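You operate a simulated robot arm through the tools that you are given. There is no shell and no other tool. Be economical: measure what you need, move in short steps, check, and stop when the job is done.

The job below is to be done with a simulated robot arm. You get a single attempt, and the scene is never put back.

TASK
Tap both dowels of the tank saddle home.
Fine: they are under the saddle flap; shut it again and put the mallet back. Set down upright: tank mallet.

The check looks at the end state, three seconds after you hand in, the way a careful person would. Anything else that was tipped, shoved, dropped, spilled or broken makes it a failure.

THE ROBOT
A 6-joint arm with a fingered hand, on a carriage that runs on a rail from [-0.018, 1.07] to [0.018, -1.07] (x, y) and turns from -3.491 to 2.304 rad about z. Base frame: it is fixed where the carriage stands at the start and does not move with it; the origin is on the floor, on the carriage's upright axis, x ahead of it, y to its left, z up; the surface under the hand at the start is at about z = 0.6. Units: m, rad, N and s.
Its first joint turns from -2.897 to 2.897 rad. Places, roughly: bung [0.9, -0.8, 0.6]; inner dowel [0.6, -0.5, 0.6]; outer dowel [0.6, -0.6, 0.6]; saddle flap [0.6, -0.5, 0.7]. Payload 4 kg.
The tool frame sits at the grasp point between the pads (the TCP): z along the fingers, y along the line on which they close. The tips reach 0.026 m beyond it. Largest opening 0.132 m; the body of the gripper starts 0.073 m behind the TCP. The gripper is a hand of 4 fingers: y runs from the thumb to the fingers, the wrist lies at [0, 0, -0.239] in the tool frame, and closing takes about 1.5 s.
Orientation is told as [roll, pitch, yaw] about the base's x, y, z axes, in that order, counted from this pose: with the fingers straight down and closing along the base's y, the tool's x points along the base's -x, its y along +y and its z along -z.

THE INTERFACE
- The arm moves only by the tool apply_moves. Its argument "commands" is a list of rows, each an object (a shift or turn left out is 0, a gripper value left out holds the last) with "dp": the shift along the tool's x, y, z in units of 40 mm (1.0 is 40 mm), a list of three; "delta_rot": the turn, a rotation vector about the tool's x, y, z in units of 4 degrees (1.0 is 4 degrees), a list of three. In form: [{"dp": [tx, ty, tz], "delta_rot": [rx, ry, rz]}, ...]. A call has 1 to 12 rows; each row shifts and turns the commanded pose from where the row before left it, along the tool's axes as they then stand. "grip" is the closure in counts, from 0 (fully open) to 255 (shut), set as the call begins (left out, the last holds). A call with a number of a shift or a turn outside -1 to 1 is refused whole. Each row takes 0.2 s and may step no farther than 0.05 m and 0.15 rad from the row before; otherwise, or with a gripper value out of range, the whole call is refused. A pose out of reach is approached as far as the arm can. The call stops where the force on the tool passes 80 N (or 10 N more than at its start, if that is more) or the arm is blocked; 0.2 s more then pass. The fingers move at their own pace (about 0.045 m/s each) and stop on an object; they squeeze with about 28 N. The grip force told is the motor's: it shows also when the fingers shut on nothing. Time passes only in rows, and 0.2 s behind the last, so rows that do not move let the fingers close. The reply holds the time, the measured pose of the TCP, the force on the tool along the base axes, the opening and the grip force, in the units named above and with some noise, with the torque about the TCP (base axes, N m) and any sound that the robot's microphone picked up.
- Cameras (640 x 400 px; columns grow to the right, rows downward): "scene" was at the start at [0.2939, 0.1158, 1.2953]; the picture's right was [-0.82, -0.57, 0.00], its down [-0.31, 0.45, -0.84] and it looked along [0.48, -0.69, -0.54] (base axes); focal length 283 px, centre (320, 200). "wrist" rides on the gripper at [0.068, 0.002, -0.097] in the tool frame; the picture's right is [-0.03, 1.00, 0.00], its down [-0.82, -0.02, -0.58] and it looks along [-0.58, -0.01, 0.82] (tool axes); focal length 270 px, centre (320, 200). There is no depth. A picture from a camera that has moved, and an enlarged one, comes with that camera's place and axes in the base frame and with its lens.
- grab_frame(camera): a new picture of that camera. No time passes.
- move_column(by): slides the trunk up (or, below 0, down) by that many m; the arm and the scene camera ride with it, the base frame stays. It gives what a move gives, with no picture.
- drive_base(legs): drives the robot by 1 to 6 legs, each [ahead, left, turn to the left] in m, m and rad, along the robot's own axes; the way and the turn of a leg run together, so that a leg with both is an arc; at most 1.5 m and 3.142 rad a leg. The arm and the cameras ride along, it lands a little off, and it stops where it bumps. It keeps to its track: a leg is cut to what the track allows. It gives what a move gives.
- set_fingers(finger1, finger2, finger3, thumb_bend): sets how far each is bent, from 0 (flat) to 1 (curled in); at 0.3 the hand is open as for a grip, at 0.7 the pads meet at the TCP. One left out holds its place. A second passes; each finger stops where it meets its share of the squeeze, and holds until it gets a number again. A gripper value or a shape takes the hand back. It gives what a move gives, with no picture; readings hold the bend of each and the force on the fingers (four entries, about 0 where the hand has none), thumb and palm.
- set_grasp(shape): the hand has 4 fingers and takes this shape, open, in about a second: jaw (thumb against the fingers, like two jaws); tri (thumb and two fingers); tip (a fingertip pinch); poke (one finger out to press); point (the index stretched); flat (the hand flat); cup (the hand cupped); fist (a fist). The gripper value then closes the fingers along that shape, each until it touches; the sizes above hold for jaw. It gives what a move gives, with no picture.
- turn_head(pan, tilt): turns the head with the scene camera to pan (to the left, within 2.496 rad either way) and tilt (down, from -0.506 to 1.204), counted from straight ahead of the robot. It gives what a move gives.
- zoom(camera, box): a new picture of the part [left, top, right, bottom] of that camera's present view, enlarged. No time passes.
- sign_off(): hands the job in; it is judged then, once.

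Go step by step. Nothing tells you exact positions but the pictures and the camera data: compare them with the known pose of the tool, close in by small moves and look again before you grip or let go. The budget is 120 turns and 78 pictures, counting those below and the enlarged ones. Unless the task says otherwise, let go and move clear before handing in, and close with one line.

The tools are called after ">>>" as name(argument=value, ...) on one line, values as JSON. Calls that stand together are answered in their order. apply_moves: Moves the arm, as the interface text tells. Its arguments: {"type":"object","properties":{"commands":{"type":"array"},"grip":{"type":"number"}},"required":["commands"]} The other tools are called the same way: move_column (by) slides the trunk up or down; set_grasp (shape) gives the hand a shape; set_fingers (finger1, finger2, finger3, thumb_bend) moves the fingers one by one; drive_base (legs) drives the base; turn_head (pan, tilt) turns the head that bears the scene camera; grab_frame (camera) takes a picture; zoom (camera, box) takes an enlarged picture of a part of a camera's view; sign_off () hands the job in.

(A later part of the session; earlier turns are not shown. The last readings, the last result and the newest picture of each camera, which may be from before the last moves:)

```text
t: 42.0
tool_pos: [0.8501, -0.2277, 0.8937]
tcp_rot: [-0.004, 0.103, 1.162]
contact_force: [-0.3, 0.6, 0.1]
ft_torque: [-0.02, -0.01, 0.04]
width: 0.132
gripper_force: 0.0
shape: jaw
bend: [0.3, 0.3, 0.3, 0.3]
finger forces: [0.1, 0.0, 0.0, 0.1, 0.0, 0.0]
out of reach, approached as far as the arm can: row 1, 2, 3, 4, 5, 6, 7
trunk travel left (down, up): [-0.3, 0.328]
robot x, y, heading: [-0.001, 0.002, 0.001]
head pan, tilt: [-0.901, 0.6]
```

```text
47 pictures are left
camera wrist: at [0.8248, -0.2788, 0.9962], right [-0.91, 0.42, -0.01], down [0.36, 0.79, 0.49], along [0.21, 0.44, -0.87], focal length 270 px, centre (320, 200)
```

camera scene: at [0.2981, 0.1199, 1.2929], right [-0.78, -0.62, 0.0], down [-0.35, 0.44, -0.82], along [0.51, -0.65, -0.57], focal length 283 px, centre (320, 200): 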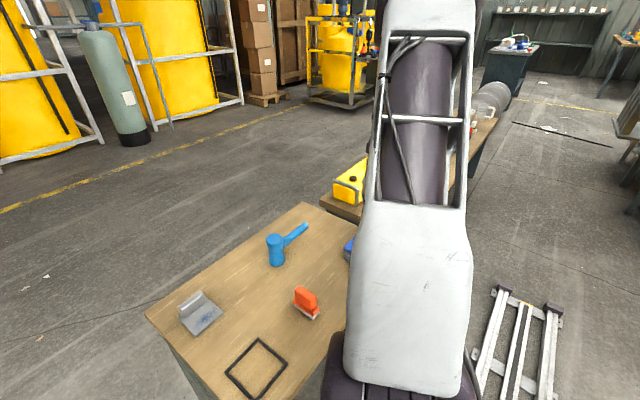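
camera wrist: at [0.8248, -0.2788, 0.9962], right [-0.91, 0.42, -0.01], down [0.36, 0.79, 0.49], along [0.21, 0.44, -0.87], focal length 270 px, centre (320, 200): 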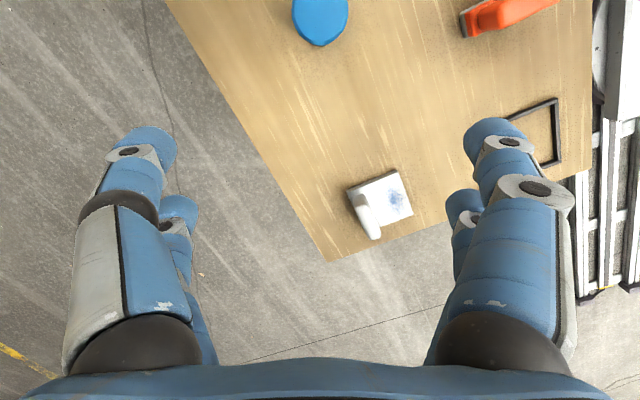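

Yaw +90 hits a wrist limit here. Going the other way has plenty of range: I'll pick at yaw −90 and work at yaw −180, which has the same effect.

>>> apply_moves(commands=[{"delta_rot": [0, 0, 1]}, {"delta_rot": [0, 0, 1]}, {"delta_rot": [0, 0, 1]}, {"delta_rot": [0, 0, 1]}, {"delta_rot": [0, 0, 1]}, {"delta_rot": [0, 0, 1]}, {"delta_rot": [0, 0, 1]}, {"delta_rot": [0, 0, 1]}, {"delta_rot": [0, 0, 1]}, {"delta_rot": [0, 0, 1]}, {"delta_rot": [0, 0, 1]}, {"delta_rot": [0, 0, 1]}])

>>> apply_moves(commands=[{"delta_rot": [0, 0, 1]}, {"delta_rot": [0, 0, 1]}, {"delta_rot": [0, 0, 1]}, {"delta_rot": [0, 0, 1]}, {"delta_rot": [0, 0, 1]}, {"delta_rot": [0, 0, 1]}, {"delta_rot": [0, 0, 1]}, {"delta_rot": [0, 0, 1]}, {"delta_rot": [0, 0, 1]}, {"delta_rot": [0, 0, 1]}, {"delta_rot": [0, 0, 1]}, {"delta_rot": [0, 0, 1]}])

>>> apply_moves(commands=[{"delta_rot": [0, 0, 1]}, {"delta_rot": [0, 0, 1]}, {"delta_rot": [0, 0, 1]}, {"delta_rot": [0, 0, 1]}, {"delta_rot": [0, 0, 1]}, {"delta_rot": [0, 0, 1]}, {"delta_rot": [0, 0, 1]}, {"delta_rot": [0, 0, 1]}, {"delta_rot": [0, 0, 1]}, {"delta_rot": [0, 0, 1]}, {"delta_rot": [0, 0, 1]}, {"delta_rot": [0, 0, 1]}])

>>> apply_moves(commands=[{"delta_rot": [0, 0, 1]}, {"delta_rot": [0, 0, 1]}, {"delta_rot": [0, 0, 1]}, {"delta_rot": [0, 0, 1]}, {"delta_rot": [0, 0, 1]}, {"delta_rot": [0, 0, 1]}, {"delta_rot": [0, 0, 1]}, {"delta_rot": [0, 0, 1]}, {"delta_rot": [0, 0, 1]}])

>>> grab_frame(camera="wrist")

```text
t: 44.6
tool_pos: [0.8509, -0.2264, 0.894]
tcp_rot: [-0.083, 0.067, 0.322]
contact_force: [1.0, 0.3, 0.1]
ft_torque: [0.02, -0.03, 0.01]
width: 0.132
gripper_force: 0.1
shape: jaw
bend: [0.3, 0.3, 0.3, 0.3]
finger forces: [0.0, 0.0, 0.0, 0.0, 0.1, 0.0]
trunk travel left (down, up): [-0.3, 0.328]
robot x, y, heading: [-0.0017, -0.0001, 0.0]
head pan, tilt: [-0.901, 0.6]
```

```text
t: 47.2
tool_pos: [0.8502, -0.2256, 0.8935]
tcp_rot: [-0.105, -0.015, -0.512]
contact_force: [0.0, 1.2, 0.3]
ft_torque: [0.03, -0.02, -0.04]
width: 0.1317
gripper_force: 0.0
shape: jaw
bend: [0.3, 0.3, 0.3, 0.3]
finger forces: [0.1, 0.0, 0.0, 0.0, 0.0, 0.1]
trunk travel left (down, up): [-0.3, 0.328]
robot x, y, heading: [0.0012, 0.0036, -0.0]
head pan, tilt: [-0.901, 0.6]
```

```text
t: 49.8
tool_pos: [0.8506, -0.2259, 0.8932]
tcp_rot: [-0.057, -0.086, -1.351]
contact_force: [-1.3, 0.3, -0.3]
ft_torque: [0.02, 0.04, 0.02]
width: 0.1319
gripper_force: 0.0
shape: jaw
bend: [0.3, 0.3, 0.3, 0.3]
finger forces: [0.1, 0.0, 0.0, 0.0, 0.1, 0.1]
trunk travel left (down, up): [-0.3, 0.328]
robot x, y, heading: [0.0015, -0.0015, 0.003]
head pan, tilt: [-0.901, 0.6]
```

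```text
t: 51.8
tool_pos: [0.8512, -0.2272, 0.8933]
tcp_rot: [0.005, -0.105, -1.981]
contact_force: [-0.5, -0.2, -0.5]
ft_torque: [-0.02, -0.02, 0.01]
width: 0.1318
gripper_force: 0.1
shape: jaw
bend: [0.3, 0.3, 0.3, 0.3]
finger forces: [0.1, 0.1, 0.1, 0.0, 0.0, 0.0]
trunk travel left (down, up): [-0.3, 0.328]
robot x, y, heading: [0.0001, 0.0006, -0.004]
head pan, tilt: [-0.901, 0.6]
```

```text
46 pictures are left
camera wrist: at [0.8823, -0.155, 0.9818], right [0.91, -0.42, 0.01], down [-0.32, -0.68, 0.66], along [-0.27, -0.6, -0.75], focal length 270 px, centre (320, 200)
```

wrist: 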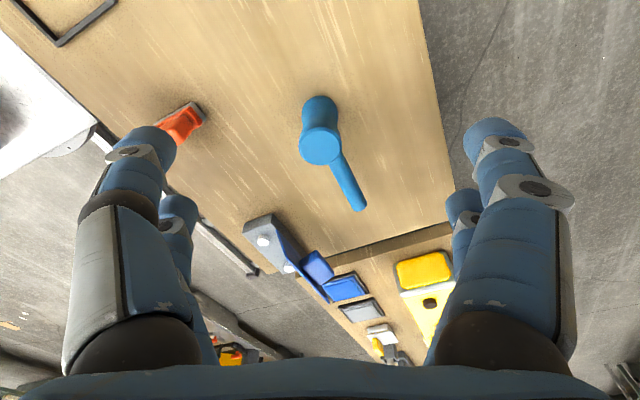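

I need to undo the small tilt and over-turn first.

>>> apply_moves(commands=[{"delta_rot": [0, 0.75, 0]}, {"delta_rot": [0, 0.75, 0]}, {"delta_rot": [0, 0, -1]}, {"delta_rot": [0, 0, -1]}, {"delta_rot": [0, 0, -1]}, {"delta_rot": [0, 0, -1]}, {"delta_rot": [0, 0, -1]}, {"delta_rot": [0, 0, -0.87]}, {"dp": [-0.3, -0.4, 0]}])

>>> grab_frame(camera="wrist")

```text
t: 53.8
tool_pos: [0.8354, -0.2372, 0.8935]
tcp_rot: [0.004, -0.002, -1.569]
contact_force: [0.2, -0.1, 1.3]
ft_torque: [-0.02, 0.02, 0.04]
width: 0.1321
gripper_force: 0.0
shape: jaw
bend: [0.3, 0.3, 0.3, 0.3]
finger forces: [0.0, 0.0, 0.1, 0.1, 0.0, 0.0]
trunk travel left (down, up): [-0.3, 0.328]
robot x, y, heading: [-0.0021, 0.0018, -0.001]
head pan, tilt: [-0.901, 0.6]
```

```text
45 pictures are left
camera wrist: at [0.8359, -0.1692, 0.9897], right [1.0, -0.02, 0.0], down [-0.02, -0.81, 0.58], along [-0.01, -0.58, -0.81], focal length 270 px, centre (320, 200)
```

wrist: 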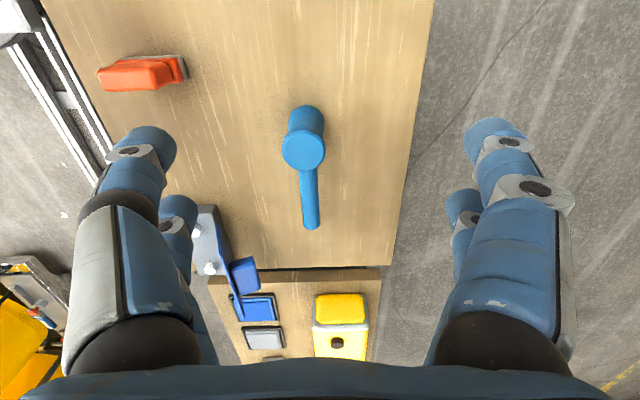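

The head centre is near [0.813, −0.311], diameter ≈0.056, top ≈0.68. I'll centre above it.

>>> apply_moves(commands=[{"dp": [-0.9, -0.3, 0]}, {"dp": [-0.95, -0.27, 0]}, {"dp": [0, 0, 1]}, {"dp": [0, 0, 1]}, {"dp": [0, 0, 0.5]}])

>>> grab_frame(camera="wrist")

```text
t: 55.0
tool_pos: [0.8128, -0.313, 0.7931]
tcp_rot: [0.005, -0.003, -1.569]
contact_force: [-0.4, -0.6, 0.2]
ft_torque: [-0.02, -0.01, 0.03]
width: 0.132
gripper_force: 0.3
shape: jaw
bend: [0.3, 0.3, 0.3, 0.3]
finger forces: [0.1, 0.0, 0.0, 0.0, 0.0, 0.0]
trunk travel left (down, up): [-0.3, 0.328]
robot x, y, heading: [-0.0007, -0.0012, -0.002]
head pan, tilt: [-0.901, 0.6]
```

```text
44 pictures are left
camera wrist: at [0.8122, -0.2444, 0.8884], right [1.0, -0.02, 0.0], down [-0.02, -0.81, 0.58], along [-0.01, -0.58, -0.81], focal length 270 px, centre (320, 200)
```

wrist: 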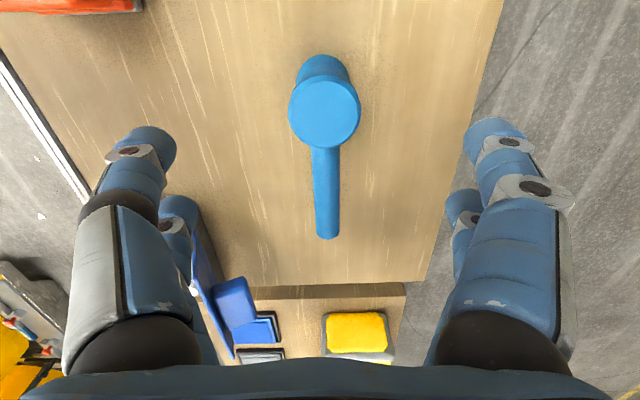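

>>> apply_moves(commands=[{"dp": [0.06, 0.05, 0.9]}, {"dp": [0, 0, 0.9]}, {"dp": [0, 0, 0.9]}, {"dp": [0, 0, 0.75]}])

>>> grab_frame(camera="wrist")

```text
t: 56.0
tool_pos: [0.8147, -0.3118, 0.6561]
tcp_rot: [0.006, -0.005, -1.57]
contact_force: [0.2, 0.2, -0.8]
ft_torque: [-0.03, 0.01, 0.0]
width: 0.132
gripper_force: 0.1
shape: jaw
bend: [0.3, 0.3, 0.3, 0.3]
finger forces: [0.1, 0.1, 0.0, 0.0, 0.0, 0.0]
trunk travel left (down, up): [-0.3, 0.328]
robot x, y, heading: [-0.0008, 0.0015, 0.003]
head pan, tilt: [-0.901, 0.6]
```

```text
43 pictures are left
camera wrist: at [0.8155, -0.2433, 0.7509], right [1.0, -0.02, 0.01], down [-0.02, -0.81, 0.58], along [-0.01, -0.58, -0.81], focal length 270 px, centre (320, 200)
```

wrist: 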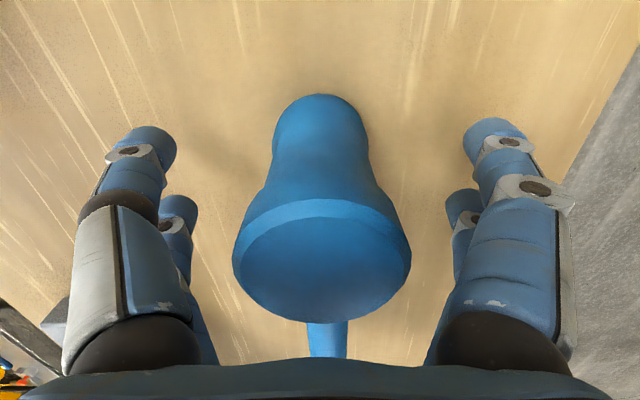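

Well centred. Closing on the head.

>>> apply_moves(commands=[{}, {}, {}, {}, {}, {}, {}, {}], grip=255)

>>> grab_frame(camera="wrist")

```text
t: 57.8
tool_pos: [0.8159, -0.3119, 0.654]
tcp_rot: [0.003, 0.0, -1.57]
contact_force: [-0.3, 1.1, -0.5]
ft_torque: [0.06, -0.01, 0.01]
width: 0.0253
gripper_force: 28.2
shape: jaw
bend: [0.74, 0.72, 0.72, 0.7]
finger forces: [27.1, 18.9, 18.3, 0.0, 27.2, 0.0]
trunk travel left (down, up): [-0.3, 0.328]
robot x, y, heading: [0.0014, -0.0005, -0.0]
head pan, tilt: [-0.901, 0.6]
```

```text
42 pictures are left
camera wrist: at [0.8154, -0.2431, 0.7505], right [1.0, -0.02, 0.0], down [-0.02, -0.81, 0.58], along [-0.01, -0.58, -0.82], focal length 270 px, centre (320, 200)
```

wrist: 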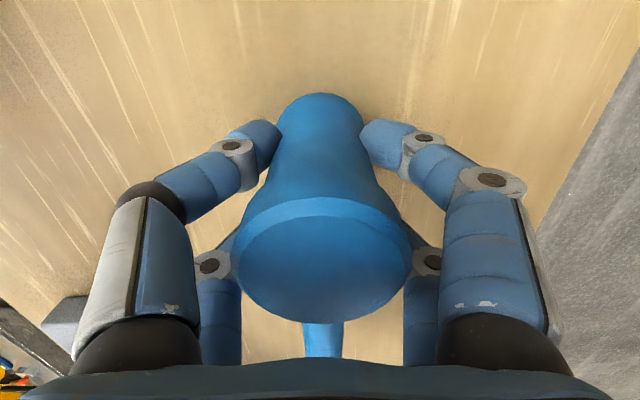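

Firm grip on the head's waist. Lifting.

>>> apply_moves(commands=[{"dp": [0, 0, -0.5]}, {"dp": [0, 0, -0.7]}, {"dp": [0, 0, -1]}, {"dp": [0, 0, -1]}, {"dp": [0, 0, -1]}, {"dp": [0, 0, -1]}])

>>> apply_moves(commands=[{"delta_rot": [0, 0, 1]}, {"delta_rot": [0, 0, 1]}, {"delta_rot": [0, 0, 1]}, {"delta_rot": [0, 0, 1]}, {"delta_rot": [0, 0, 1]}, {"delta_rot": [0, 0, 1]}, {"delta_rot": [0, 0, 1]}, {"delta_rot": [0, 0, 1]}, {"delta_rot": [0, 0, 1]}, {"delta_rot": [0, 0, 1]}, {"delta_rot": [0, 0, 1]}, {"delta_rot": [0, 0, 1]}])

>>> grab_frame(camera="wrist")

```text
t: 59.2
tool_pos: [0.8136, -0.31, 0.8646]
tcp_rot: [0.003, -0.001, -1.568]
contact_force: [0.3, 0.0, -5.1]
ft_torque: [0.08, 0.03, 0.0]
width: 0.0255
gripper_force: 28.1
shape: jaw
bend: [0.74, 0.72, 0.72, 0.7]
finger forces: [27.6, 19.7, 18.7, 0.1, 27.4, 0.0]
trunk travel left (down, up): [-0.3, 0.328]
robot x, y, heading: [-0.0032, -0.0014, 0.005]
head pan, tilt: [-0.901, 0.6]
```

```text
t: 61.8
tool_pos: [0.816, -0.3097, 0.8625]
tcp_rot: [0.006, 0.002, -2.407]
contact_force: [-0.1, 0.4, -4.5]
ft_torque: [0.03, -0.03, 0.01]
width: 0.0252
gripper_force: 28.4
shape: jaw
bend: [0.74, 0.72, 0.72, 0.7]
finger forces: [27.6, 19.8, 19.1, 0.0, 27.7, 0.1]
trunk travel left (down, up): [-0.3, 0.328]
robot x, y, heading: [0.0024, -0.0016, 0.001]
head pan, tilt: [-0.901, 0.6]
```

```text
41 pictures are left
camera wrist: at [0.8654, -0.2651, 0.9599], right [0.65, -0.76, 0.0], down [-0.62, -0.53, 0.58], along [-0.44, -0.38, -0.82], focal length 270 px, centre (320, 200)
```

wrist: 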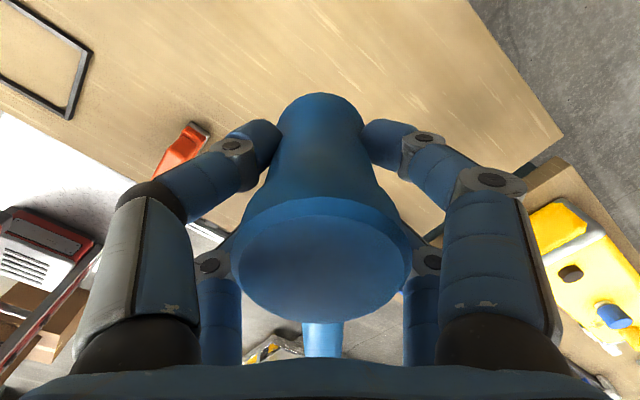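

Mallet held steadily (~0.5 kg). Dowels from the earlier frame: inner [0.613, −0.482], outer [0.613, −0.578]. I'll finish turning and travel above the inner one.

>>> apply_moves(commands=[{"delta_rot": [0, 0, 1]}, {"delta_rot": [0, 0, 1]}, {"delta_rot": [0, 0, 1]}, {"delta_rot": [0, 0, 1]}, {"delta_rot": [0, 0, 1]}, {"delta_rot": [0, 0, 1]}, {"delta_rot": [0, 0, 1]}, {"delta_rot": [0, 0, 1]}, {"delta_rot": [0, 0, 1]}, {"delta_rot": [0, 0, 1]}, {"delta_rot": [0, 0, 0.5]}])

>>> apply_moves(commands=[{"dp": [-0.9, 0.75, 0]}, {"dp": [-0.9, 0.75, 0]}, {"dp": [-0.9, 0.75, 0]}, {"dp": [-0.9, 0.75, 0]}, {"dp": [-0.9, 0.75, 0]}, {"dp": [-0.55, 0.55, 0]}])

>>> grab_frame(camera="wrist")

```text
t: 64.2
tool_pos: [0.8151, -0.311, 0.8642]
tcp_rot: [0.003, 0.004, -3.142]
contact_force: [-0.5, 0.4, -3.8]
ft_torque: [0.01, -0.1, -0.01]
width: 0.0252
gripper_force: 28.2
shape: jaw
bend: [0.74, 0.72, 0.72, 0.7]
finger forces: [27.8, 19.8, 19.4, 0.1, 27.9, 0.0]
trunk travel left (down, up): [-0.3, 0.328]
robot x, y, heading: [0.0017, -0.0047, 0.003]
head pan, tilt: [-0.901, 0.6]
```

```text
t: 65.6
tool_pos: [0.6132, -0.4808, 0.8655]
tcp_rot: [0.004, 0.005, -3.14]
contact_force: [0.2, -0.6, -4.2]
ft_torque: [0.0, -0.03, 0.01]
width: 0.0247
gripper_force: 27.8
shape: jaw
bend: [0.74, 0.72, 0.72, 0.7]
finger forces: [28.2, 21.4, 18.7, 0.0, 28.0, 0.1]
trunk travel left (down, up): [-0.3, 0.328]
robot x, y, heading: [0.0004, -0.0014, 0.0]
head pan, tilt: [-0.901, 0.6]
```

```text
40 pictures are left
camera wrist: at [0.6808, -0.4833, 0.9619], right [-0.02, -1.0, 0.0], down [-0.82, 0.02, 0.57], along [-0.57, 0.01, -0.82], focal length 270 px, centre (320, 200)
```

wrist: 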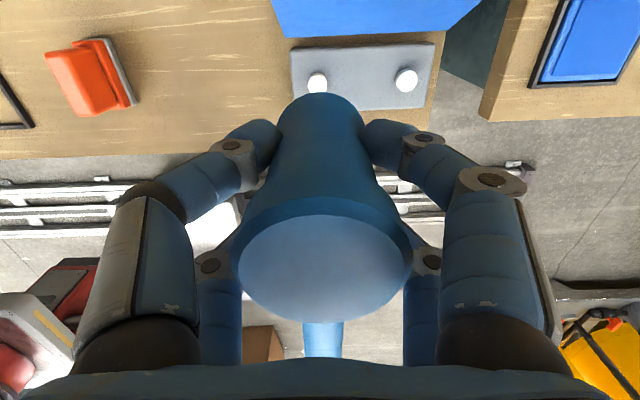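

>>> zoom(camera="wrist", box=[270, 20, 470, 120])

```text
3.20 times, centred on (370, 70) of wrist
camera zoom: at [0.6808, -0.4833, 0.9619], right [-0.02, -1.0, 0.0], down [-0.82, 0.02, 0.57], along [-0.57, 0.01, -0.82], focal length 865 px, centre (160, 616)
```

zoom: 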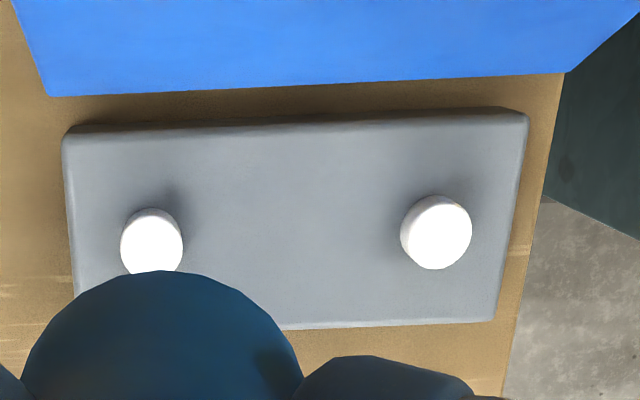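

Dowels seen clearly: inner [0.618, −0.480], outer [0.620, −0.578]. I'll shift slightly and descend to just above the inner one.

>>> apply_moves(commands=[{"dp": [0.12, 0, 0.8]}, {"dp": [0, 0, 0.9]}, {"dp": [0, 0, 0.9]}, {"dp": [0, 0, 0.9]}])

>>> grab_frame(camera="wrist")

```text
t: 66.6
tool_pos: [0.6174, -0.4823, 0.724]
tcp_rot: [0.004, 0.005, -3.141]
contact_force: [-0.6, -0.2, -3.2]
ft_torque: [-0.01, -0.03, 0.03]
width: 0.0249
gripper_force: 28.1
shape: jaw
bend: [0.74, 0.72, 0.72, 0.7]
finger forces: [28.6, 22.1, 19.0, 0.0, 28.2, 0.0]
trunk travel left (down, up): [-0.3, 0.328]
robot x, y, heading: [-0.0003, -0.0005, -0.001]
head pan, tilt: [-0.901, 0.6]
```

```text
38 pictures are left
camera wrist: at [0.6842, -0.4823, 0.82], right [-0.02, -1.0, 0.0], down [-0.82, 0.02, 0.57], along [-0.57, 0.01, -0.82], focal length 270 px, centre (320, 200)
```

wrist: 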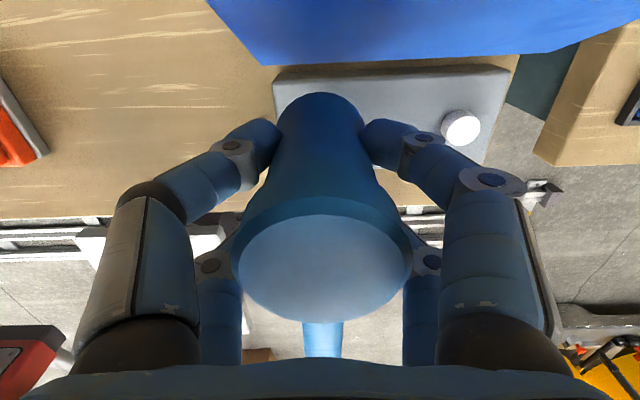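

Lowering onto the inner dowel gently to find contact.

>>> apply_moves(commands=[{"dp": [0, 0, 0.15]}, {"dp": [0, 0, 0.15]}, {"dp": [0, 0, 0.1]}, {"dp": [0, 0, 0.1]}, {"dp": [0, 0, 0.1]}])

```text
t: 67.8
tool_pos: [0.6178, -0.4831, 0.698]
tcp_rot: [0.001, 0.003, -3.139]
contact_force: [-0.7, -0.6, -3.9]
ft_torque: [0.03, -0.05, 0.0]
width: 0.025
gripper_force: 28.4
shape: jaw
bend: [0.74, 0.72, 0.72, 0.7]
finger forces: [28.6, 22.3, 18.8, 0.1, 28.2, 0.1]
trunk travel left (down, up): [-0.3, 0.328]
robot x, y, heading: [0.0013, 0.002, 0.005]
head pan, tilt: [-0.901, 0.6]
```

>>> apply_moves(commands=[{"dp": [0, 0, 0.05]}, {"dp": [0, 0, 0.05]}, {"dp": [0, 0, 0.05]}, {"dp": [0, 0, 0.05]}])

```text
t: 68.8
tool_pos: [0.6185, -0.4841, 0.6937]
tcp_rot: [0.004, 0.007, -3.14]
contact_force: [-2.9, 0.9, 23.5]
ft_torque: [0.05, 0.06, 0.02]
width: 0.0255
gripper_force: 28.2
shape: jaw
bend: [0.74, 0.73, 0.73, 0.7]
finger forces: [31.1, 26.3, 23.4, 0.0, 31.8, 0.1]
trunk travel left (down, up): [-0.3, 0.328]
robot x, y, heading: [0.0023, 0.0015, 0.0]
head pan, tilt: [-0.901, 0.6]
```

Contact with the dowel top at TCP z≈0.694; light pressing doesn't move it. I'll raise about 30 mm and strike.

>>> apply_moves(commands=[{"dp": [0, 0, -0.7]}, {}, {"dp": [0, 0, 0.85]}, {}])

```text
t: 69.8
tool_pos: [0.6185, -0.4844, 0.688]
tcp_rot: [0.008, 0.005, -3.14]
contact_force: [-1.8, 0.0, 30.3]
ft_torque: [0.03, -0.04, 0.02]
width: 0.0259
gripper_force: 28.0
shape: jaw
bend: [0.74, 0.73, 0.73, 0.71]
finger forces: [35.2, 30.0, 28.4, 0.0, 39.5, 0.0]
trunk travel left (down, up): [-0.3, 0.328]
robot x, y, heading: [0.0006, 0.0017, 0.0]
head pan, tilt: [-0.901, 0.6]
```

>>> apply_moves(commands=[{"dp": [0, 0, -0.7]}, {}, {"dp": [0, 0, 0.85]}, {}])

>>> grab_frame(camera="wrist")

```text
t: 70.8
tool_pos: [0.6181, -0.4837, 0.682]
tcp_rot: [0.007, 0.007, -3.14]
contact_force: [3.4, -1.9, 29.3]
ft_torque: [-0.06, -0.41, -0.01]
width: 0.0257
gripper_force: 27.7
shape: jaw
bend: [0.74, 0.74, 0.74, 0.71]
finger forces: [38.6, 34.5, 33.6, 0.0, 40.5, 0.1]
trunk travel left (down, up): [-0.3, 0.328]
robot x, y, heading: [-0.0039, 0.0016, -0.007]
head pan, tilt: [-0.901, 0.6]
```

```text
37 pictures are left
camera wrist: at [0.6852, -0.4842, 0.7789], right [-0.02, -1.0, 0.01], down [-0.82, 0.02, 0.57], along [-0.57, 0.01, -0.82], focal length 270 px, centre (320, 200)
```

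wrist: 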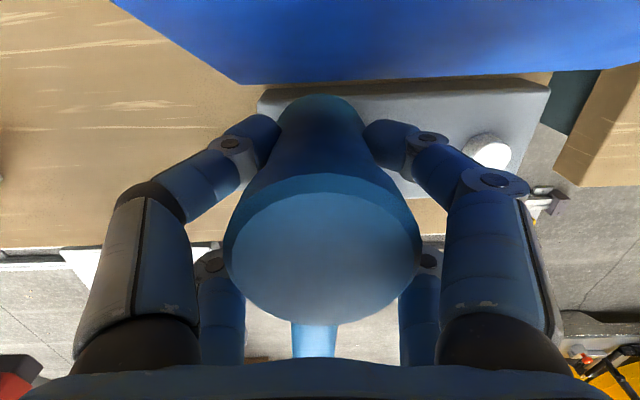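

The top face looks larger, so the mallet slipped up in the grip rather than driving the dowel. I'll raise and look at the dowel.

>>> apply_moves(commands=[{"dp": [0, 0, -0.8]}, {"dp": [0.9, 0, -0.8]}, {"dp": [0.9, 0, -0.8]}, {"dp": [0.5, 0, -0.9]}])

>>> zoom(camera="wrist", box=[220, 20, 480, 182])

```text
t: 71.8
tool_pos: [0.7135, -0.4816, 0.8142]
tcp_rot: [0.007, 0.009, -3.137]
contact_force: [0.4, 0.2, -3.8]
ft_torque: [0.01, 0.01, 0.0]
width: 0.0227
gripper_force: 28.1
shape: jaw
bend: [0.7, 0.75, 0.74, 0.7]
finger forces: [29.9, 0.0, 0.1, 0.1, 29.1, 0.0]
trunk travel left (down, up): [-0.3, 0.328]
robot x, y, heading: [-0.0032, -0.0022, 0.001]
head pan, tilt: [-0.901, 0.6]
```

```text
2.46 times, centred on (350, 101) of wrist
camera zoom: at [0.7802, -0.4822, 0.9113], right [-0.02, -1.0, 0.01], down [-0.82, 0.02, 0.57], along [-0.57, 0.01, -0.82], focal length 665 px, centre (246, 444)
```

zoom: 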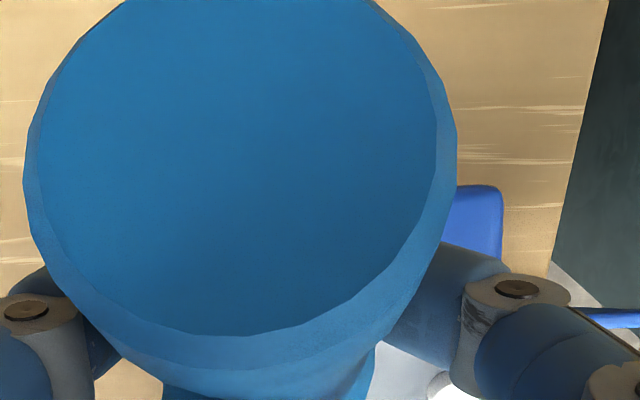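

>>> grab_frame(camera="wrist")

>>> turn_head(pan=-0.9, tilt=0.6)

>>> grab_frame(camera="scene")

```text
35 pictures are left
camera wrist: at [0.7802, -0.4822, 0.9113], right [-0.02, -1.0, 0.01], down [-0.82, 0.02, 0.57], along [-0.57, 0.01, -0.82], focal length 270 px, centre (320, 200)
```

wrist: 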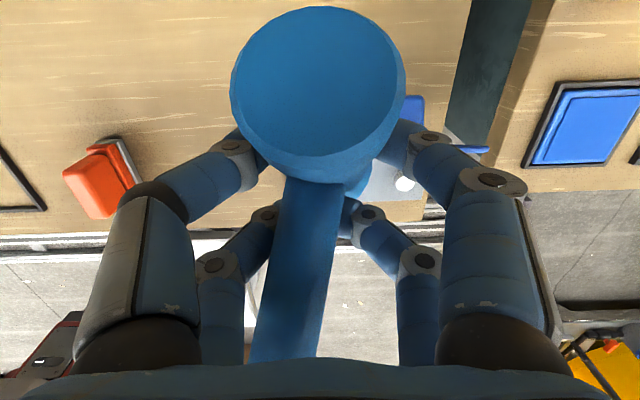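

```text
t: 72.4
tool_pos: [0.7088, -0.4822, 0.8136]
tcp_rot: [0.003, 0.006, -3.139]
contact_force: [-0.2, 0.0, -3.1]
ft_torque: [-0.02, 0.01, -0.02]
width: 0.023
gripper_force: 27.8
shape: jaw
bend: [0.7, 0.75, 0.74, 0.7]
finger forces: [29.7, 0.1, 0.0, 0.0, 29.2, 0.0]
trunk travel left (down, up): [-0.3, 0.328]
robot x, y, heading: [-0.0017, -0.0045, -0.0]
head pan, tilt: [-0.901, 0.6]
```

```text
34 pictures are left
camera scene: at [0.2982, 0.1199, 1.2929], right [-0.78, -0.62, 0.0], down [-0.35, 0.44, -0.82], along [0.51, -0.65, -0.57], focal length 283 px, centre (320, 200)
```

scene: 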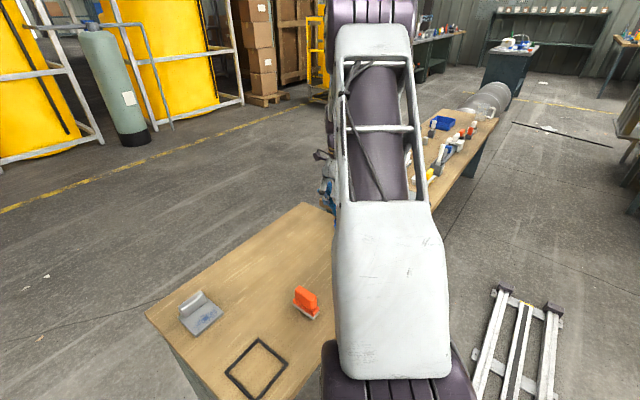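

The mallet's foot caught the leaning flap, and the mallet pivoted in the pinch (handle up). I'll move over the free table to +y, check the saddle and dowel from there, and re-seat the mallet.

>>> apply_moves(commands=[{"dp": [0.2, -0.8, -0.2]}, {"dp": [0.2, -0.8, 0]}, {"dp": [0.2, -0.8, 0]}, {"dp": [0, -0.8, 0]}])

>>> grab_frame(camera="wrist")

>>> zoom(camera="wrist", box=[380, 80, 640, 242])

```text
t: 73.4
tool_pos: [0.7344, -0.3558, 0.8205]
tcp_rot: [0.002, 0.004, -3.14]
contact_force: [-0.9, -0.4, -4.0]
ft_torque: [0.0, 0.0, -0.02]
width: 0.0229
gripper_force: 28.1
shape: jaw
bend: [0.7, 0.75, 0.74, 0.7]
finger forces: [29.8, 0.0, 0.0, 0.0, 29.3, 0.1]
trunk travel left (down, up): [-0.3, 0.328]
robot x, y, heading: [0.0007, -0.0008, -0.001]
head pan, tilt: [-0.901, 0.6]
```

```text
33 pictures are left
camera wrist: at [0.8017, -0.3567, 0.9169], right [-0.02, -1.0, 0.0], down [-0.82, 0.02, 0.57], along [-0.57, 0.01, -0.82], focal length 270 px, centre (320, 200)
```

wrist: 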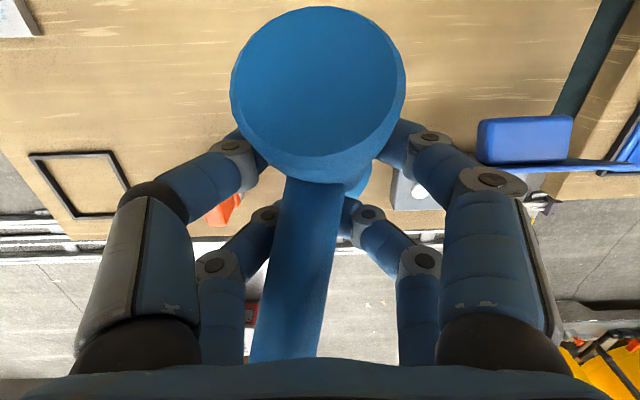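

```text
2.46 times, centred on (510, 161) of wrist
camera zoom: at [0.8017, -0.3567, 0.9169], right [-0.02, -1.0, 0.0], down [-0.82, 0.02, 0.57], along [-0.57, 0.01, -0.82], focal length 665 px, centre (-148, 296)
```

zoom: 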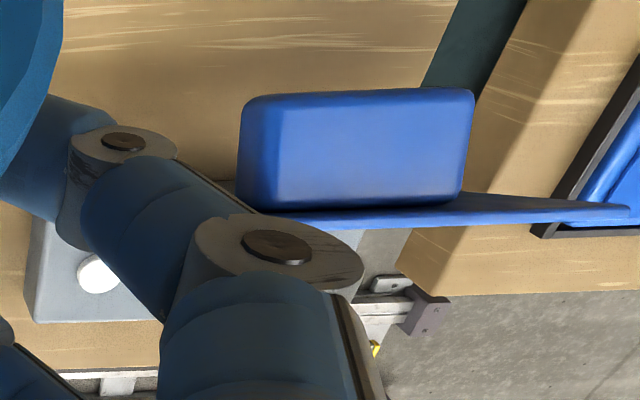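

The flap is still fully open. To re-seat the mallet I'll open the two idle far fingers and lower until the head's foot touches the table.

>>> apply_moves(commands=[{"dp": [0.3, 0, 0.8]}, {"dp": [0.3, 0, 0.9]}, {"dp": [0, 0, 0.7]}])

>>> set_fingers(finger2=0.35, finger3=0.35)

>>> grab_frame(camera="wrist")

```text
t: 74.2
tool_pos: [0.7592, -0.3548, 0.7221]
tcp_rot: [0.002, 0.005, -3.14]
contact_force: [0.5, -0.1, -3.8]
ft_torque: [0.0, -0.02, -0.01]
width: 0.0228
gripper_force: 28.0
shape: jaw
bend: [0.7, 0.75, 0.74, 0.7]
finger forces: [29.7, 0.0, 0.0, 0.0, 29.3, 0.0]
trunk travel left (down, up): [-0.3, 0.328]
robot x, y, heading: [0.0029, 0.0009, 0.001]
head pan, tilt: [-0.901, 0.6]
```

```text
t: 75.2
tool_pos: [0.7581, -0.3548, 0.7214]
tcp_rot: [0.003, 0.002, -3.141]
contact_force: [0.1, 0.5, -4.1]
ft_torque: [-0.02, 0.03, 0.01]
width: 0.0396
gripper_force: 29.2
shape: fingers
bend: [0.7, 0.35, 0.35, 0.7]
finger forces: [29.5, 0.0, 0.1, 0.1, 29.7, 0.0]
trunk travel left (down, up): [-0.3, 0.328]
robot x, y, heading: [-0.0013, 0.0005, -0.001]
head pan, tilt: [-0.901, 0.6]
```

```text
31 pictures are left
camera wrist: at [0.8262, -0.3556, 0.8188], right [-0.02, -1.0, 0.0], down [-0.82, 0.02, 0.57], along [-0.57, 0.01, -0.82], focal length 270 px, centre (320, 200)
```

wrist: 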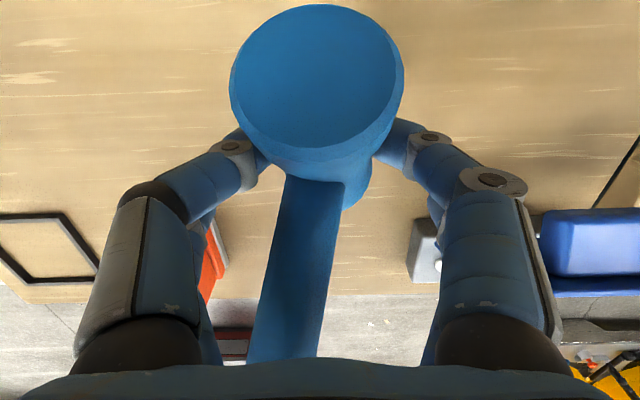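

The head is tilted about 40°. I'll touch its foot to the table and drag toward −x to swing it upright.

>>> apply_moves(commands=[{"dp": [0, 0, 0.7]}, {"dp": [0, 0, 0.5]}, {"dp": [0, 0, 0.3]}, {"dp": [0, 0, 0.1]}])

```text
t: 76.2
tool_pos: [0.7625, -0.3551, 0.6648]
tcp_rot: [0.012, 0.015, -3.138]
contact_force: [20.7, 8.9, 61.7]
ft_torque: [0.41, -1.09, 0.03]
width: 0.0394
gripper_force: 41.0
shape: fingers
bend: [0.75, 0.35, 0.35, 0.73]
finger forces: [38.4, 0.0, 5.2, 0.1, 38.1, 0.0]
trunk travel left (down, up): [-0.3, 0.328]
robot x, y, heading: [0.0002, 0.0013, 0.004]
head pan, tilt: [-0.901, 0.6]
```

>>> apply_moves(commands=[{"dp": [0, 0, -0.2]}, {"dp": [-0.3, 0, 0]}, {"dp": [-0.3, 0, 0]}, {"dp": [-0.3, 0, 0]}])

>>> grab_frame(camera="wrist")

```text
t: 77.2
tool_pos: [0.7203, -0.3558, 0.6662]
tcp_rot: [0.002, 0.003, 3.143]
contact_force: [-2.7, -4.1, 27.1]
ft_torque: [0.08, -0.75, -0.09]
width: 0.0387
gripper_force: 34.0
shape: fingers
bend: [0.76, 0.35, 0.35, 0.72]
finger forces: [35.7, 0.0, 0.0, 0.1, 32.2, 0.0]
trunk travel left (down, up): [-0.3, 0.328]
robot x, y, heading: [0.0001, -0.0017, -0.003]
head pan, tilt: [-0.901, 0.6]
```

```text
30 pictures are left
camera wrist: at [0.7872, -0.3571, 0.7636], right [-0.03, -1.0, 0.0], down [-0.82, 0.02, 0.58], along [-0.58, 0.01, -0.82], focal length 270 px, centre (320, 200)
```

wrist: 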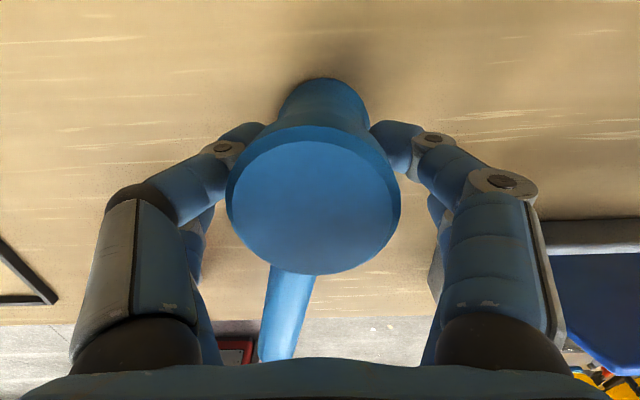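

>>> apply_moves(commands=[{"dp": [-0.25, 0, 0]}, {"dp": [-0.2, 0, 0]}])

>>> set_fingers(finger1=0.62, thumb_bend=0.6)

>>> grab_frame(camera="wrist")

```text
t: 77.8
tool_pos: [0.7041, -0.355, 0.6677]
tcp_rot: [0.006, 0.008, -3.141]
contact_force: [14.4, 0.7, 26.9]
ft_torque: [0.05, -1.1, -0.05]
width: 0.0391
gripper_force: 35.0
shape: fingers
bend: [0.74, 0.35, 0.35, 0.72]
finger forces: [34.4, 0.1, 0.0, 0.1, 35.2, 0.0]
trunk travel left (down, up): [-0.3, 0.328]
robot x, y, heading: [0.0025, 0.0033, 0.002]
head pan, tilt: [-0.901, 0.6]
```

```text
t: 78.8
tool_pos: [0.7027, -0.3548, 0.6678]
tcp_rot: [0.001, 0.004, -3.139]
contact_force: [-1.0, 0.0, -2.6]
ft_torque: [-0.01, 0.07, 0.01]
width: 0.0429
gripper_force: 2.9
shape: fingers
bend: [0.57, 0.35, 0.35, 0.58]
finger forces: [3.3, 0.1, 0.0, 0.0, 3.7, 0.0]
trunk travel left (down, up): [-0.3, 0.328]
robot x, y, heading: [0.0011, -0.0013, 0.001]
head pan, tilt: [-0.901, 0.6]
```

```text
29 pictures are left
camera wrist: at [0.7709, -0.3563, 0.7638], right [-0.02, -1.0, 0.0], down [-0.82, 0.02, 0.57], along [-0.57, 0.01, -0.82], focal length 270 px, centre (320, 200)
```

wrist: 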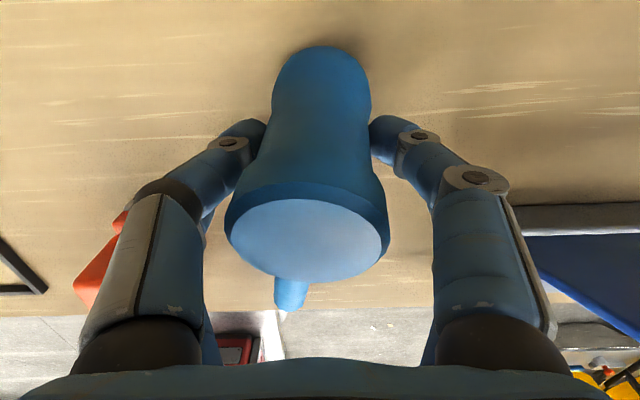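

The mallet is near upright, slightly toward its handle side, and touching the table. I'll open the pair further so it settles on its face.

>>> set_fingers(finger1=0.4, thumb_bend=0.4)

>>> grab_frame(camera="wrist")

```text
t: 79.8
tool_pos: [0.7043, -0.3553, 0.6667]
tcp_rot: [0.003, 0.004, -3.139]
contact_force: [0.1, 0.6, -0.1]
ft_torque: [0.0, -0.03, -0.01]
width: 0.0991
gripper_force: 0.0
shape: fingers
bend: [0.4, 0.35, 0.35, 0.4]
finger forces: [0.0, 0.0, 0.1, 0.0, 0.0, 0.0]
trunk travel left (down, up): [-0.3, 0.328]
robot x, y, heading: [0.0003, -0.0012, 0.0]
head pan, tilt: [-0.901, 0.6]
```

```text
28 pictures are left
camera wrist: at [0.771, -0.3564, 0.7641], right [-0.02, -1.0, 0.0], down [-0.82, 0.02, 0.57], along [-0.57, 0.01, -0.82], focal length 270 px, centre (320, 200)
```

wrist: 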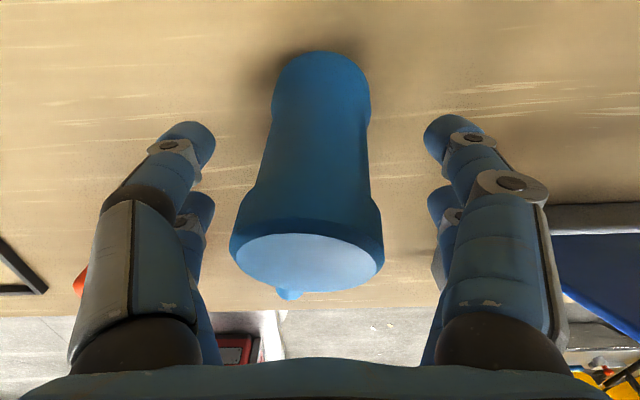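

The mallet rests leaning ~20° on its handle tip, stable for now. Before regrasping I'll go look at the dowels with the hand empty.

>>> apply_moves(commands=[{"dp": [0, 0, -1]}, {"dp": [0, 0, -1]}, {"dp": [0, 0, -1]}, {"dp": [0, 0, -1]}, {"dp": [0, 0.9, -0.8]}, {"dp": [0, 0.9, 0]}, {"dp": [0, 0.9, 0]}, {"dp": [0, 0.9, 0]}, {"dp": [0, 0.8, 0]}, {"dp": [-0.5, 0, 0]}])

>>> grab_frame(camera="wrist")

>>> zoom(camera="wrist", box=[230, 60, 410, 172])

```text
t: 82.0
tool_pos: [0.6815, -0.5288, 0.8596]
tcp_rot: [0.001, 0.004, -3.142]
contact_force: [-0.1, -0.2, -1.2]
ft_torque: [0.01, 0.0, 0.02]
width: 0.0997
gripper_force: 0.1
shape: fingers
bend: [0.4, 0.35, 0.35, 0.4]
finger forces: [0.0, 0.0, 0.0, 0.1, 0.1, 0.1]
trunk travel left (down, up): [-0.3, 0.328]
robot x, y, heading: [-0.003, -0.0002, 0.004]
head pan, tilt: [-0.901, 0.6]
```

```text
27 pictures are left
camera wrist: at [0.7501, -0.5303, 0.9558], right [-0.02, -1.0, 0.0], down [-0.82, 0.02, 0.57], along [-0.57, 0.01, -0.82], focal length 270 px, centre (320, 200)
```

wrist: 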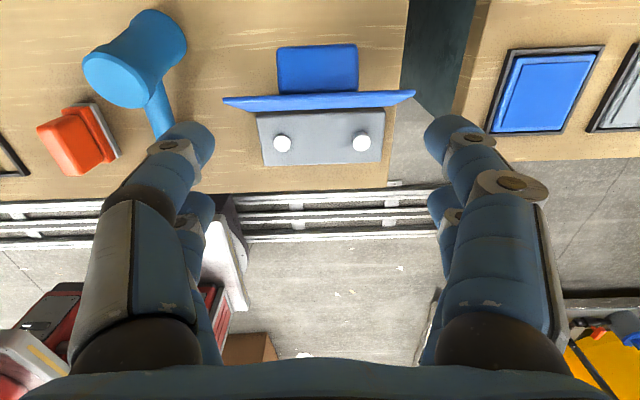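

```text
3.56 times, centred on (320, 116) of wrist
camera zoom: at [0.7501, -0.5303, 0.9558], right [-0.02, -1.0, 0.0], down [-0.82, 0.02, 0.57], along [-0.57, 0.01, -0.82], focal length 961 px, centre (320, 499)
```

zoom: 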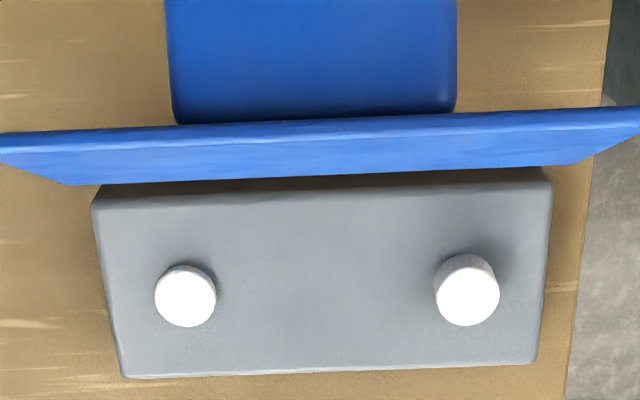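

Inner dowel now stands clearly lower than the outer: the strikes did drive it. Let me look closer at both.

>>> zoom(camera="wrist", box=[262, 122, 302, 162])

>>> zoom(camera="wrist", box=[341, 122, 381, 162])

```text
10.00 times, centred on (282, 142) of wrist
camera zoom: at [0.7501, -0.5303, 0.9558], right [-0.02, -1.0, 0.0], down [-0.82, 0.02, 0.57], along [-0.57, 0.01, -0.82], focal length 2703 px, centre (700, 780)
```

zoom: 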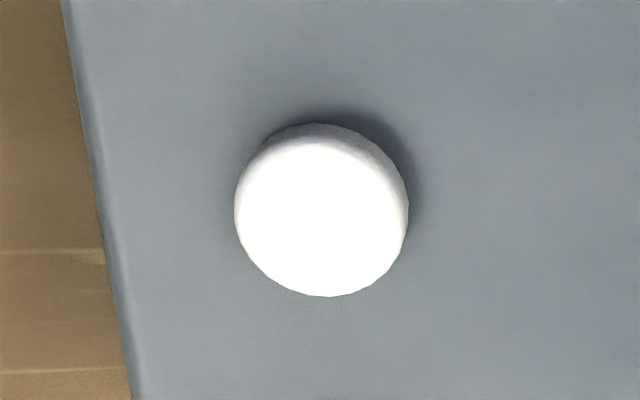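

```text
10.00 times, centred on (361, 142) of wrist
camera zoom: at [0.7501, -0.5303, 0.9558], right [-0.02, -1.0, 0.0], down [-0.82, 0.02, 0.57], along [-0.57, 0.01, -0.82], focal length 2703 px, centre (-90, 780)
```

zoom: 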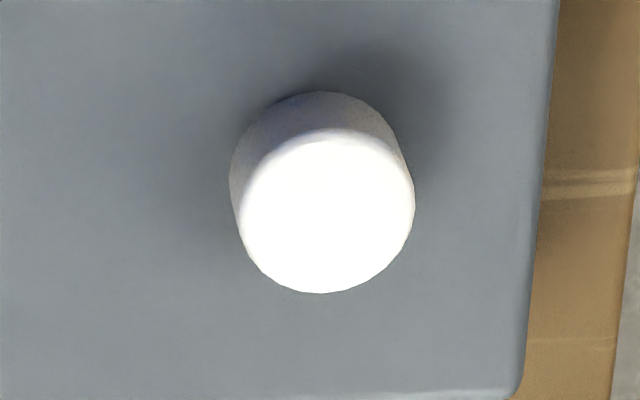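

Inner is ~4.7 mm proud, outer ~13 mm. I'll regrasp the mallet, matching its 20° lean, then straighten. Approach first.

>>> set_grasp(shape="jaw")

>>> apply_moves(commands=[{"dp": [0, -0.9, 0]}, {"dp": [0, -0.9, 0]}, {"dp": [0, -0.9, 0]}, {"dp": [0, -0.9, 0]}, {"dp": [-0.46, -0.8, 0]}, {"dp": [0, 0, 1]}, {"delta_rot": [0, 1, 0]}, {"delta_rot": [0, 1, 0]}, {"delta_rot": [0, 1, 0]}, {"delta_rot": [0, 1, 0]}, {"delta_rot": [0, 1, 0]}])

>>> grab_frame(camera="wrist")

```text
t: 82.9
tool_pos: [0.683, -0.5293, 0.8583]
tcp_rot: [0.001, 0.004, -3.14]
contact_force: [-0.2, 0.2, 0.2]
ft_torque: [-0.02, 0.01, 0.0]
width: 0.1319
gripper_force: 0.1
shape: jaw
bend: [0.3, 0.3, 0.3, 0.3]
finger forces: [0.0, 0.1, 0.0, 0.0, 0.0, 0.0]
trunk travel left (down, up): [-0.3, 0.328]
robot x, y, heading: [0.0073, 0.0024, -0.002]
head pan, tilt: [-0.901, 0.6]
```

```text
t: 85.3
tool_pos: [0.6644, -0.3554, 0.8208]
tcp_rot: [0.003, 0.354, -3.14]
contact_force: [0.7, -0.3, 0.7]
ft_torque: [0.0, 0.04, 0.02]
width: 0.1319
gripper_force: 0.0
shape: jaw
bend: [0.3, 0.3, 0.3, 0.3]
finger forces: [0.0, 0.0, 0.0, 0.0, 0.0, 0.0]
trunk travel left (down, up): [-0.3, 0.328]
robot x, y, heading: [-0.0006, 0.0005, 0.002]
head pan, tilt: [-0.901, 0.6]
```

```text
23 pictures are left
camera wrist: at [0.6944, -0.3562, 0.9338], right [-0.02, -1.0, -0.01], down [-0.97, 0.02, 0.26], along [-0.26, 0.01, -0.97], focal length 270 px, centre (320, 200)
```

wrist: 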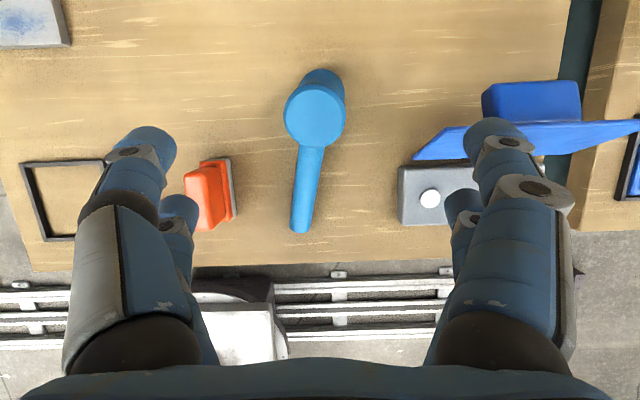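

>>> apply_moves(commands=[{"dp": [-0.25, -0.08, 0.8]}, {"dp": [0, 0, 0.8]}, {"dp": [0, 0, 0.8]}, {"dp": [0, 0, 0.8]}])

>>> grab_frame(camera="wrist")

```text
t: 86.3
tool_pos: [0.6996, -0.349, 0.6942]
tcp_rot: [0.004, 0.354, -3.141]
contact_force: [0.4, -0.3, -0.4]
ft_torque: [0.01, -0.01, 0.0]
width: 0.1318
gripper_force: 0.0
shape: jaw
bend: [0.3, 0.3, 0.3, 0.3]
finger forces: [0.0, 0.1, 0.0, 0.1, 0.0, 0.0]
trunk travel left (down, up): [-0.3, 0.328]
robot x, y, heading: [-0.0007, 0.0015, -0.002]
head pan, tilt: [-0.901, 0.6]
```

```text
22 pictures are left
camera wrist: at [0.7295, -0.3506, 0.8082], right [-0.02, -1.0, -0.01], down [-0.97, 0.02, 0.26], along [-0.26, 0.01, -0.97], focal length 270 px, centre (320, 200)
```

wrist: 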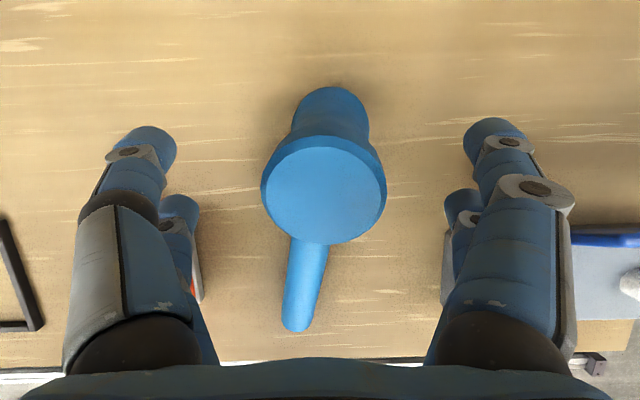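

Head top is centred in the tool frame. Advance 38 mm and close.

>>> apply_moves(commands=[{"dp": [0, 0, 0.5]}, {"dp": [0, 0, 0.42]}])

>>> apply_moves(commands=[{}, {}, {}, {}, {}, {}, {}, {}, {}], grip=255)

>>> grab_frame(camera="wrist")

```text
t: 86.9
tool_pos: [0.7134, -0.3496, 0.6594]
tcp_rot: [0.003, 0.352, -3.14]
contact_force: [-0.1, -0.9, -1.1]
ft_torque: [0.01, -0.01, 0.03]
width: 0.1319
gripper_force: 0.1
shape: jaw
bend: [0.3, 0.3, 0.3, 0.3]
finger forces: [0.1, 0.0, 0.1, 0.0, 0.1, 0.0]
trunk travel left (down, up): [-0.3, 0.328]
robot x, y, heading: [0.0056, -0.0043, -0.001]
head pan, tilt: [-0.901, 0.6]
```

```text
t: 88.9
tool_pos: [0.7127, -0.3509, 0.6595]
tcp_rot: [0.001, 0.353, -3.14]
contact_force: [0.1, 0.2, 0.6]
ft_torque: [-0.03, -0.04, -0.01]
width: 0.0251
gripper_force: 28.0
shape: jaw
bend: [0.73, 0.73, 0.73, 0.7]
finger forces: [27.4, 24.5, 22.2, 0.1, 24.7, 0.0]
trunk travel left (down, up): [-0.3, 0.328]
robot x, y, heading: [0.0004, -0.0041, -0.003]
head pan, tilt: [-0.901, 0.6]
```

```text
21 pictures are left
camera wrist: at [0.7427, -0.3519, 0.7737], right [-0.02, -1.0, -0.01], down [-0.97, 0.02, 0.26], along [-0.26, 0.01, -0.97], focal length 270 px, centre (320, 200)
```

wrist: 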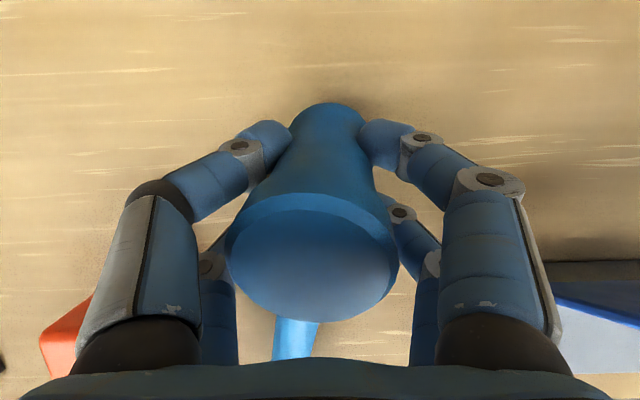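

Good four-finger grip. Lifting, then straightening (−20° about tool y and a small +5° sideways correction).

>>> apply_moves(commands=[{"dp": [0, 0, -0.5]}, {"dp": [0, 0, -1]}, {"dp": [0, 0, -1]}, {"dp": [0, 0, -0.5], "delta_rot": [0, -1, 0]}, {"dp": [0, 0, -0.5], "delta_rot": [0, -1, 0]}, {"dp": [0, 0, -0.5], "delta_rot": [0, -1, 0]}, {"dp": [0, 0, -0.5], "delta_rot": [0, -1, 0]}, {"dp": [0, 0, -0.5], "delta_rot": [0, -1, 0]}, {"dp": [0, 0, -0.3], "delta_rot": [0.65, 0, 0]}, {"delta_rot": [0.65, 0, 0]}])

>>> grab_frame(camera="wrist")

```text
t: 91.1
tool_pos: [0.6568, -0.3509, 0.8643]
tcp_rot: [-0.088, 0.005, -3.139]
contact_force: [-0.4, 0.1, -4.3]
ft_torque: [-0.02, -0.04, 0.01]
width: 0.0247
gripper_force: 28.2
shape: jaw
bend: [0.73, 0.73, 0.73, 0.7]
finger forces: [29.1, 25.4, 24.0, 0.0, 26.6, 0.0]
trunk travel left (down, up): [-0.3, 0.328]
robot x, y, heading: [0.002, 0.0025, -0.003]
head pan, tilt: [-0.901, 0.6]
```

```text
20 pictures are left
camera wrist: at [0.724, -0.3609, 0.9601], right [-0.02, -1.0, -0.09], down [-0.82, -0.03, 0.57], along [-0.57, 0.09, -0.81], focal length 270 px, centre (320, 200)
```

wrist: 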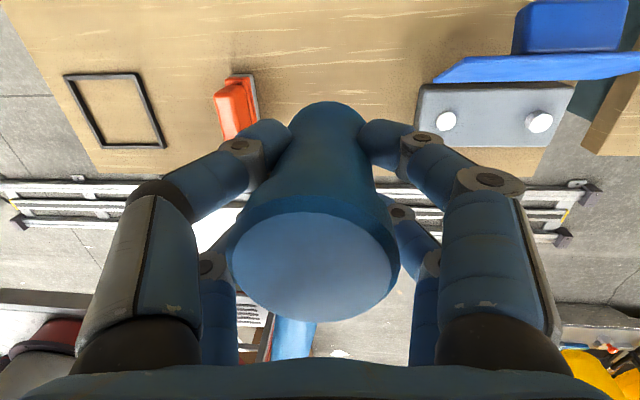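

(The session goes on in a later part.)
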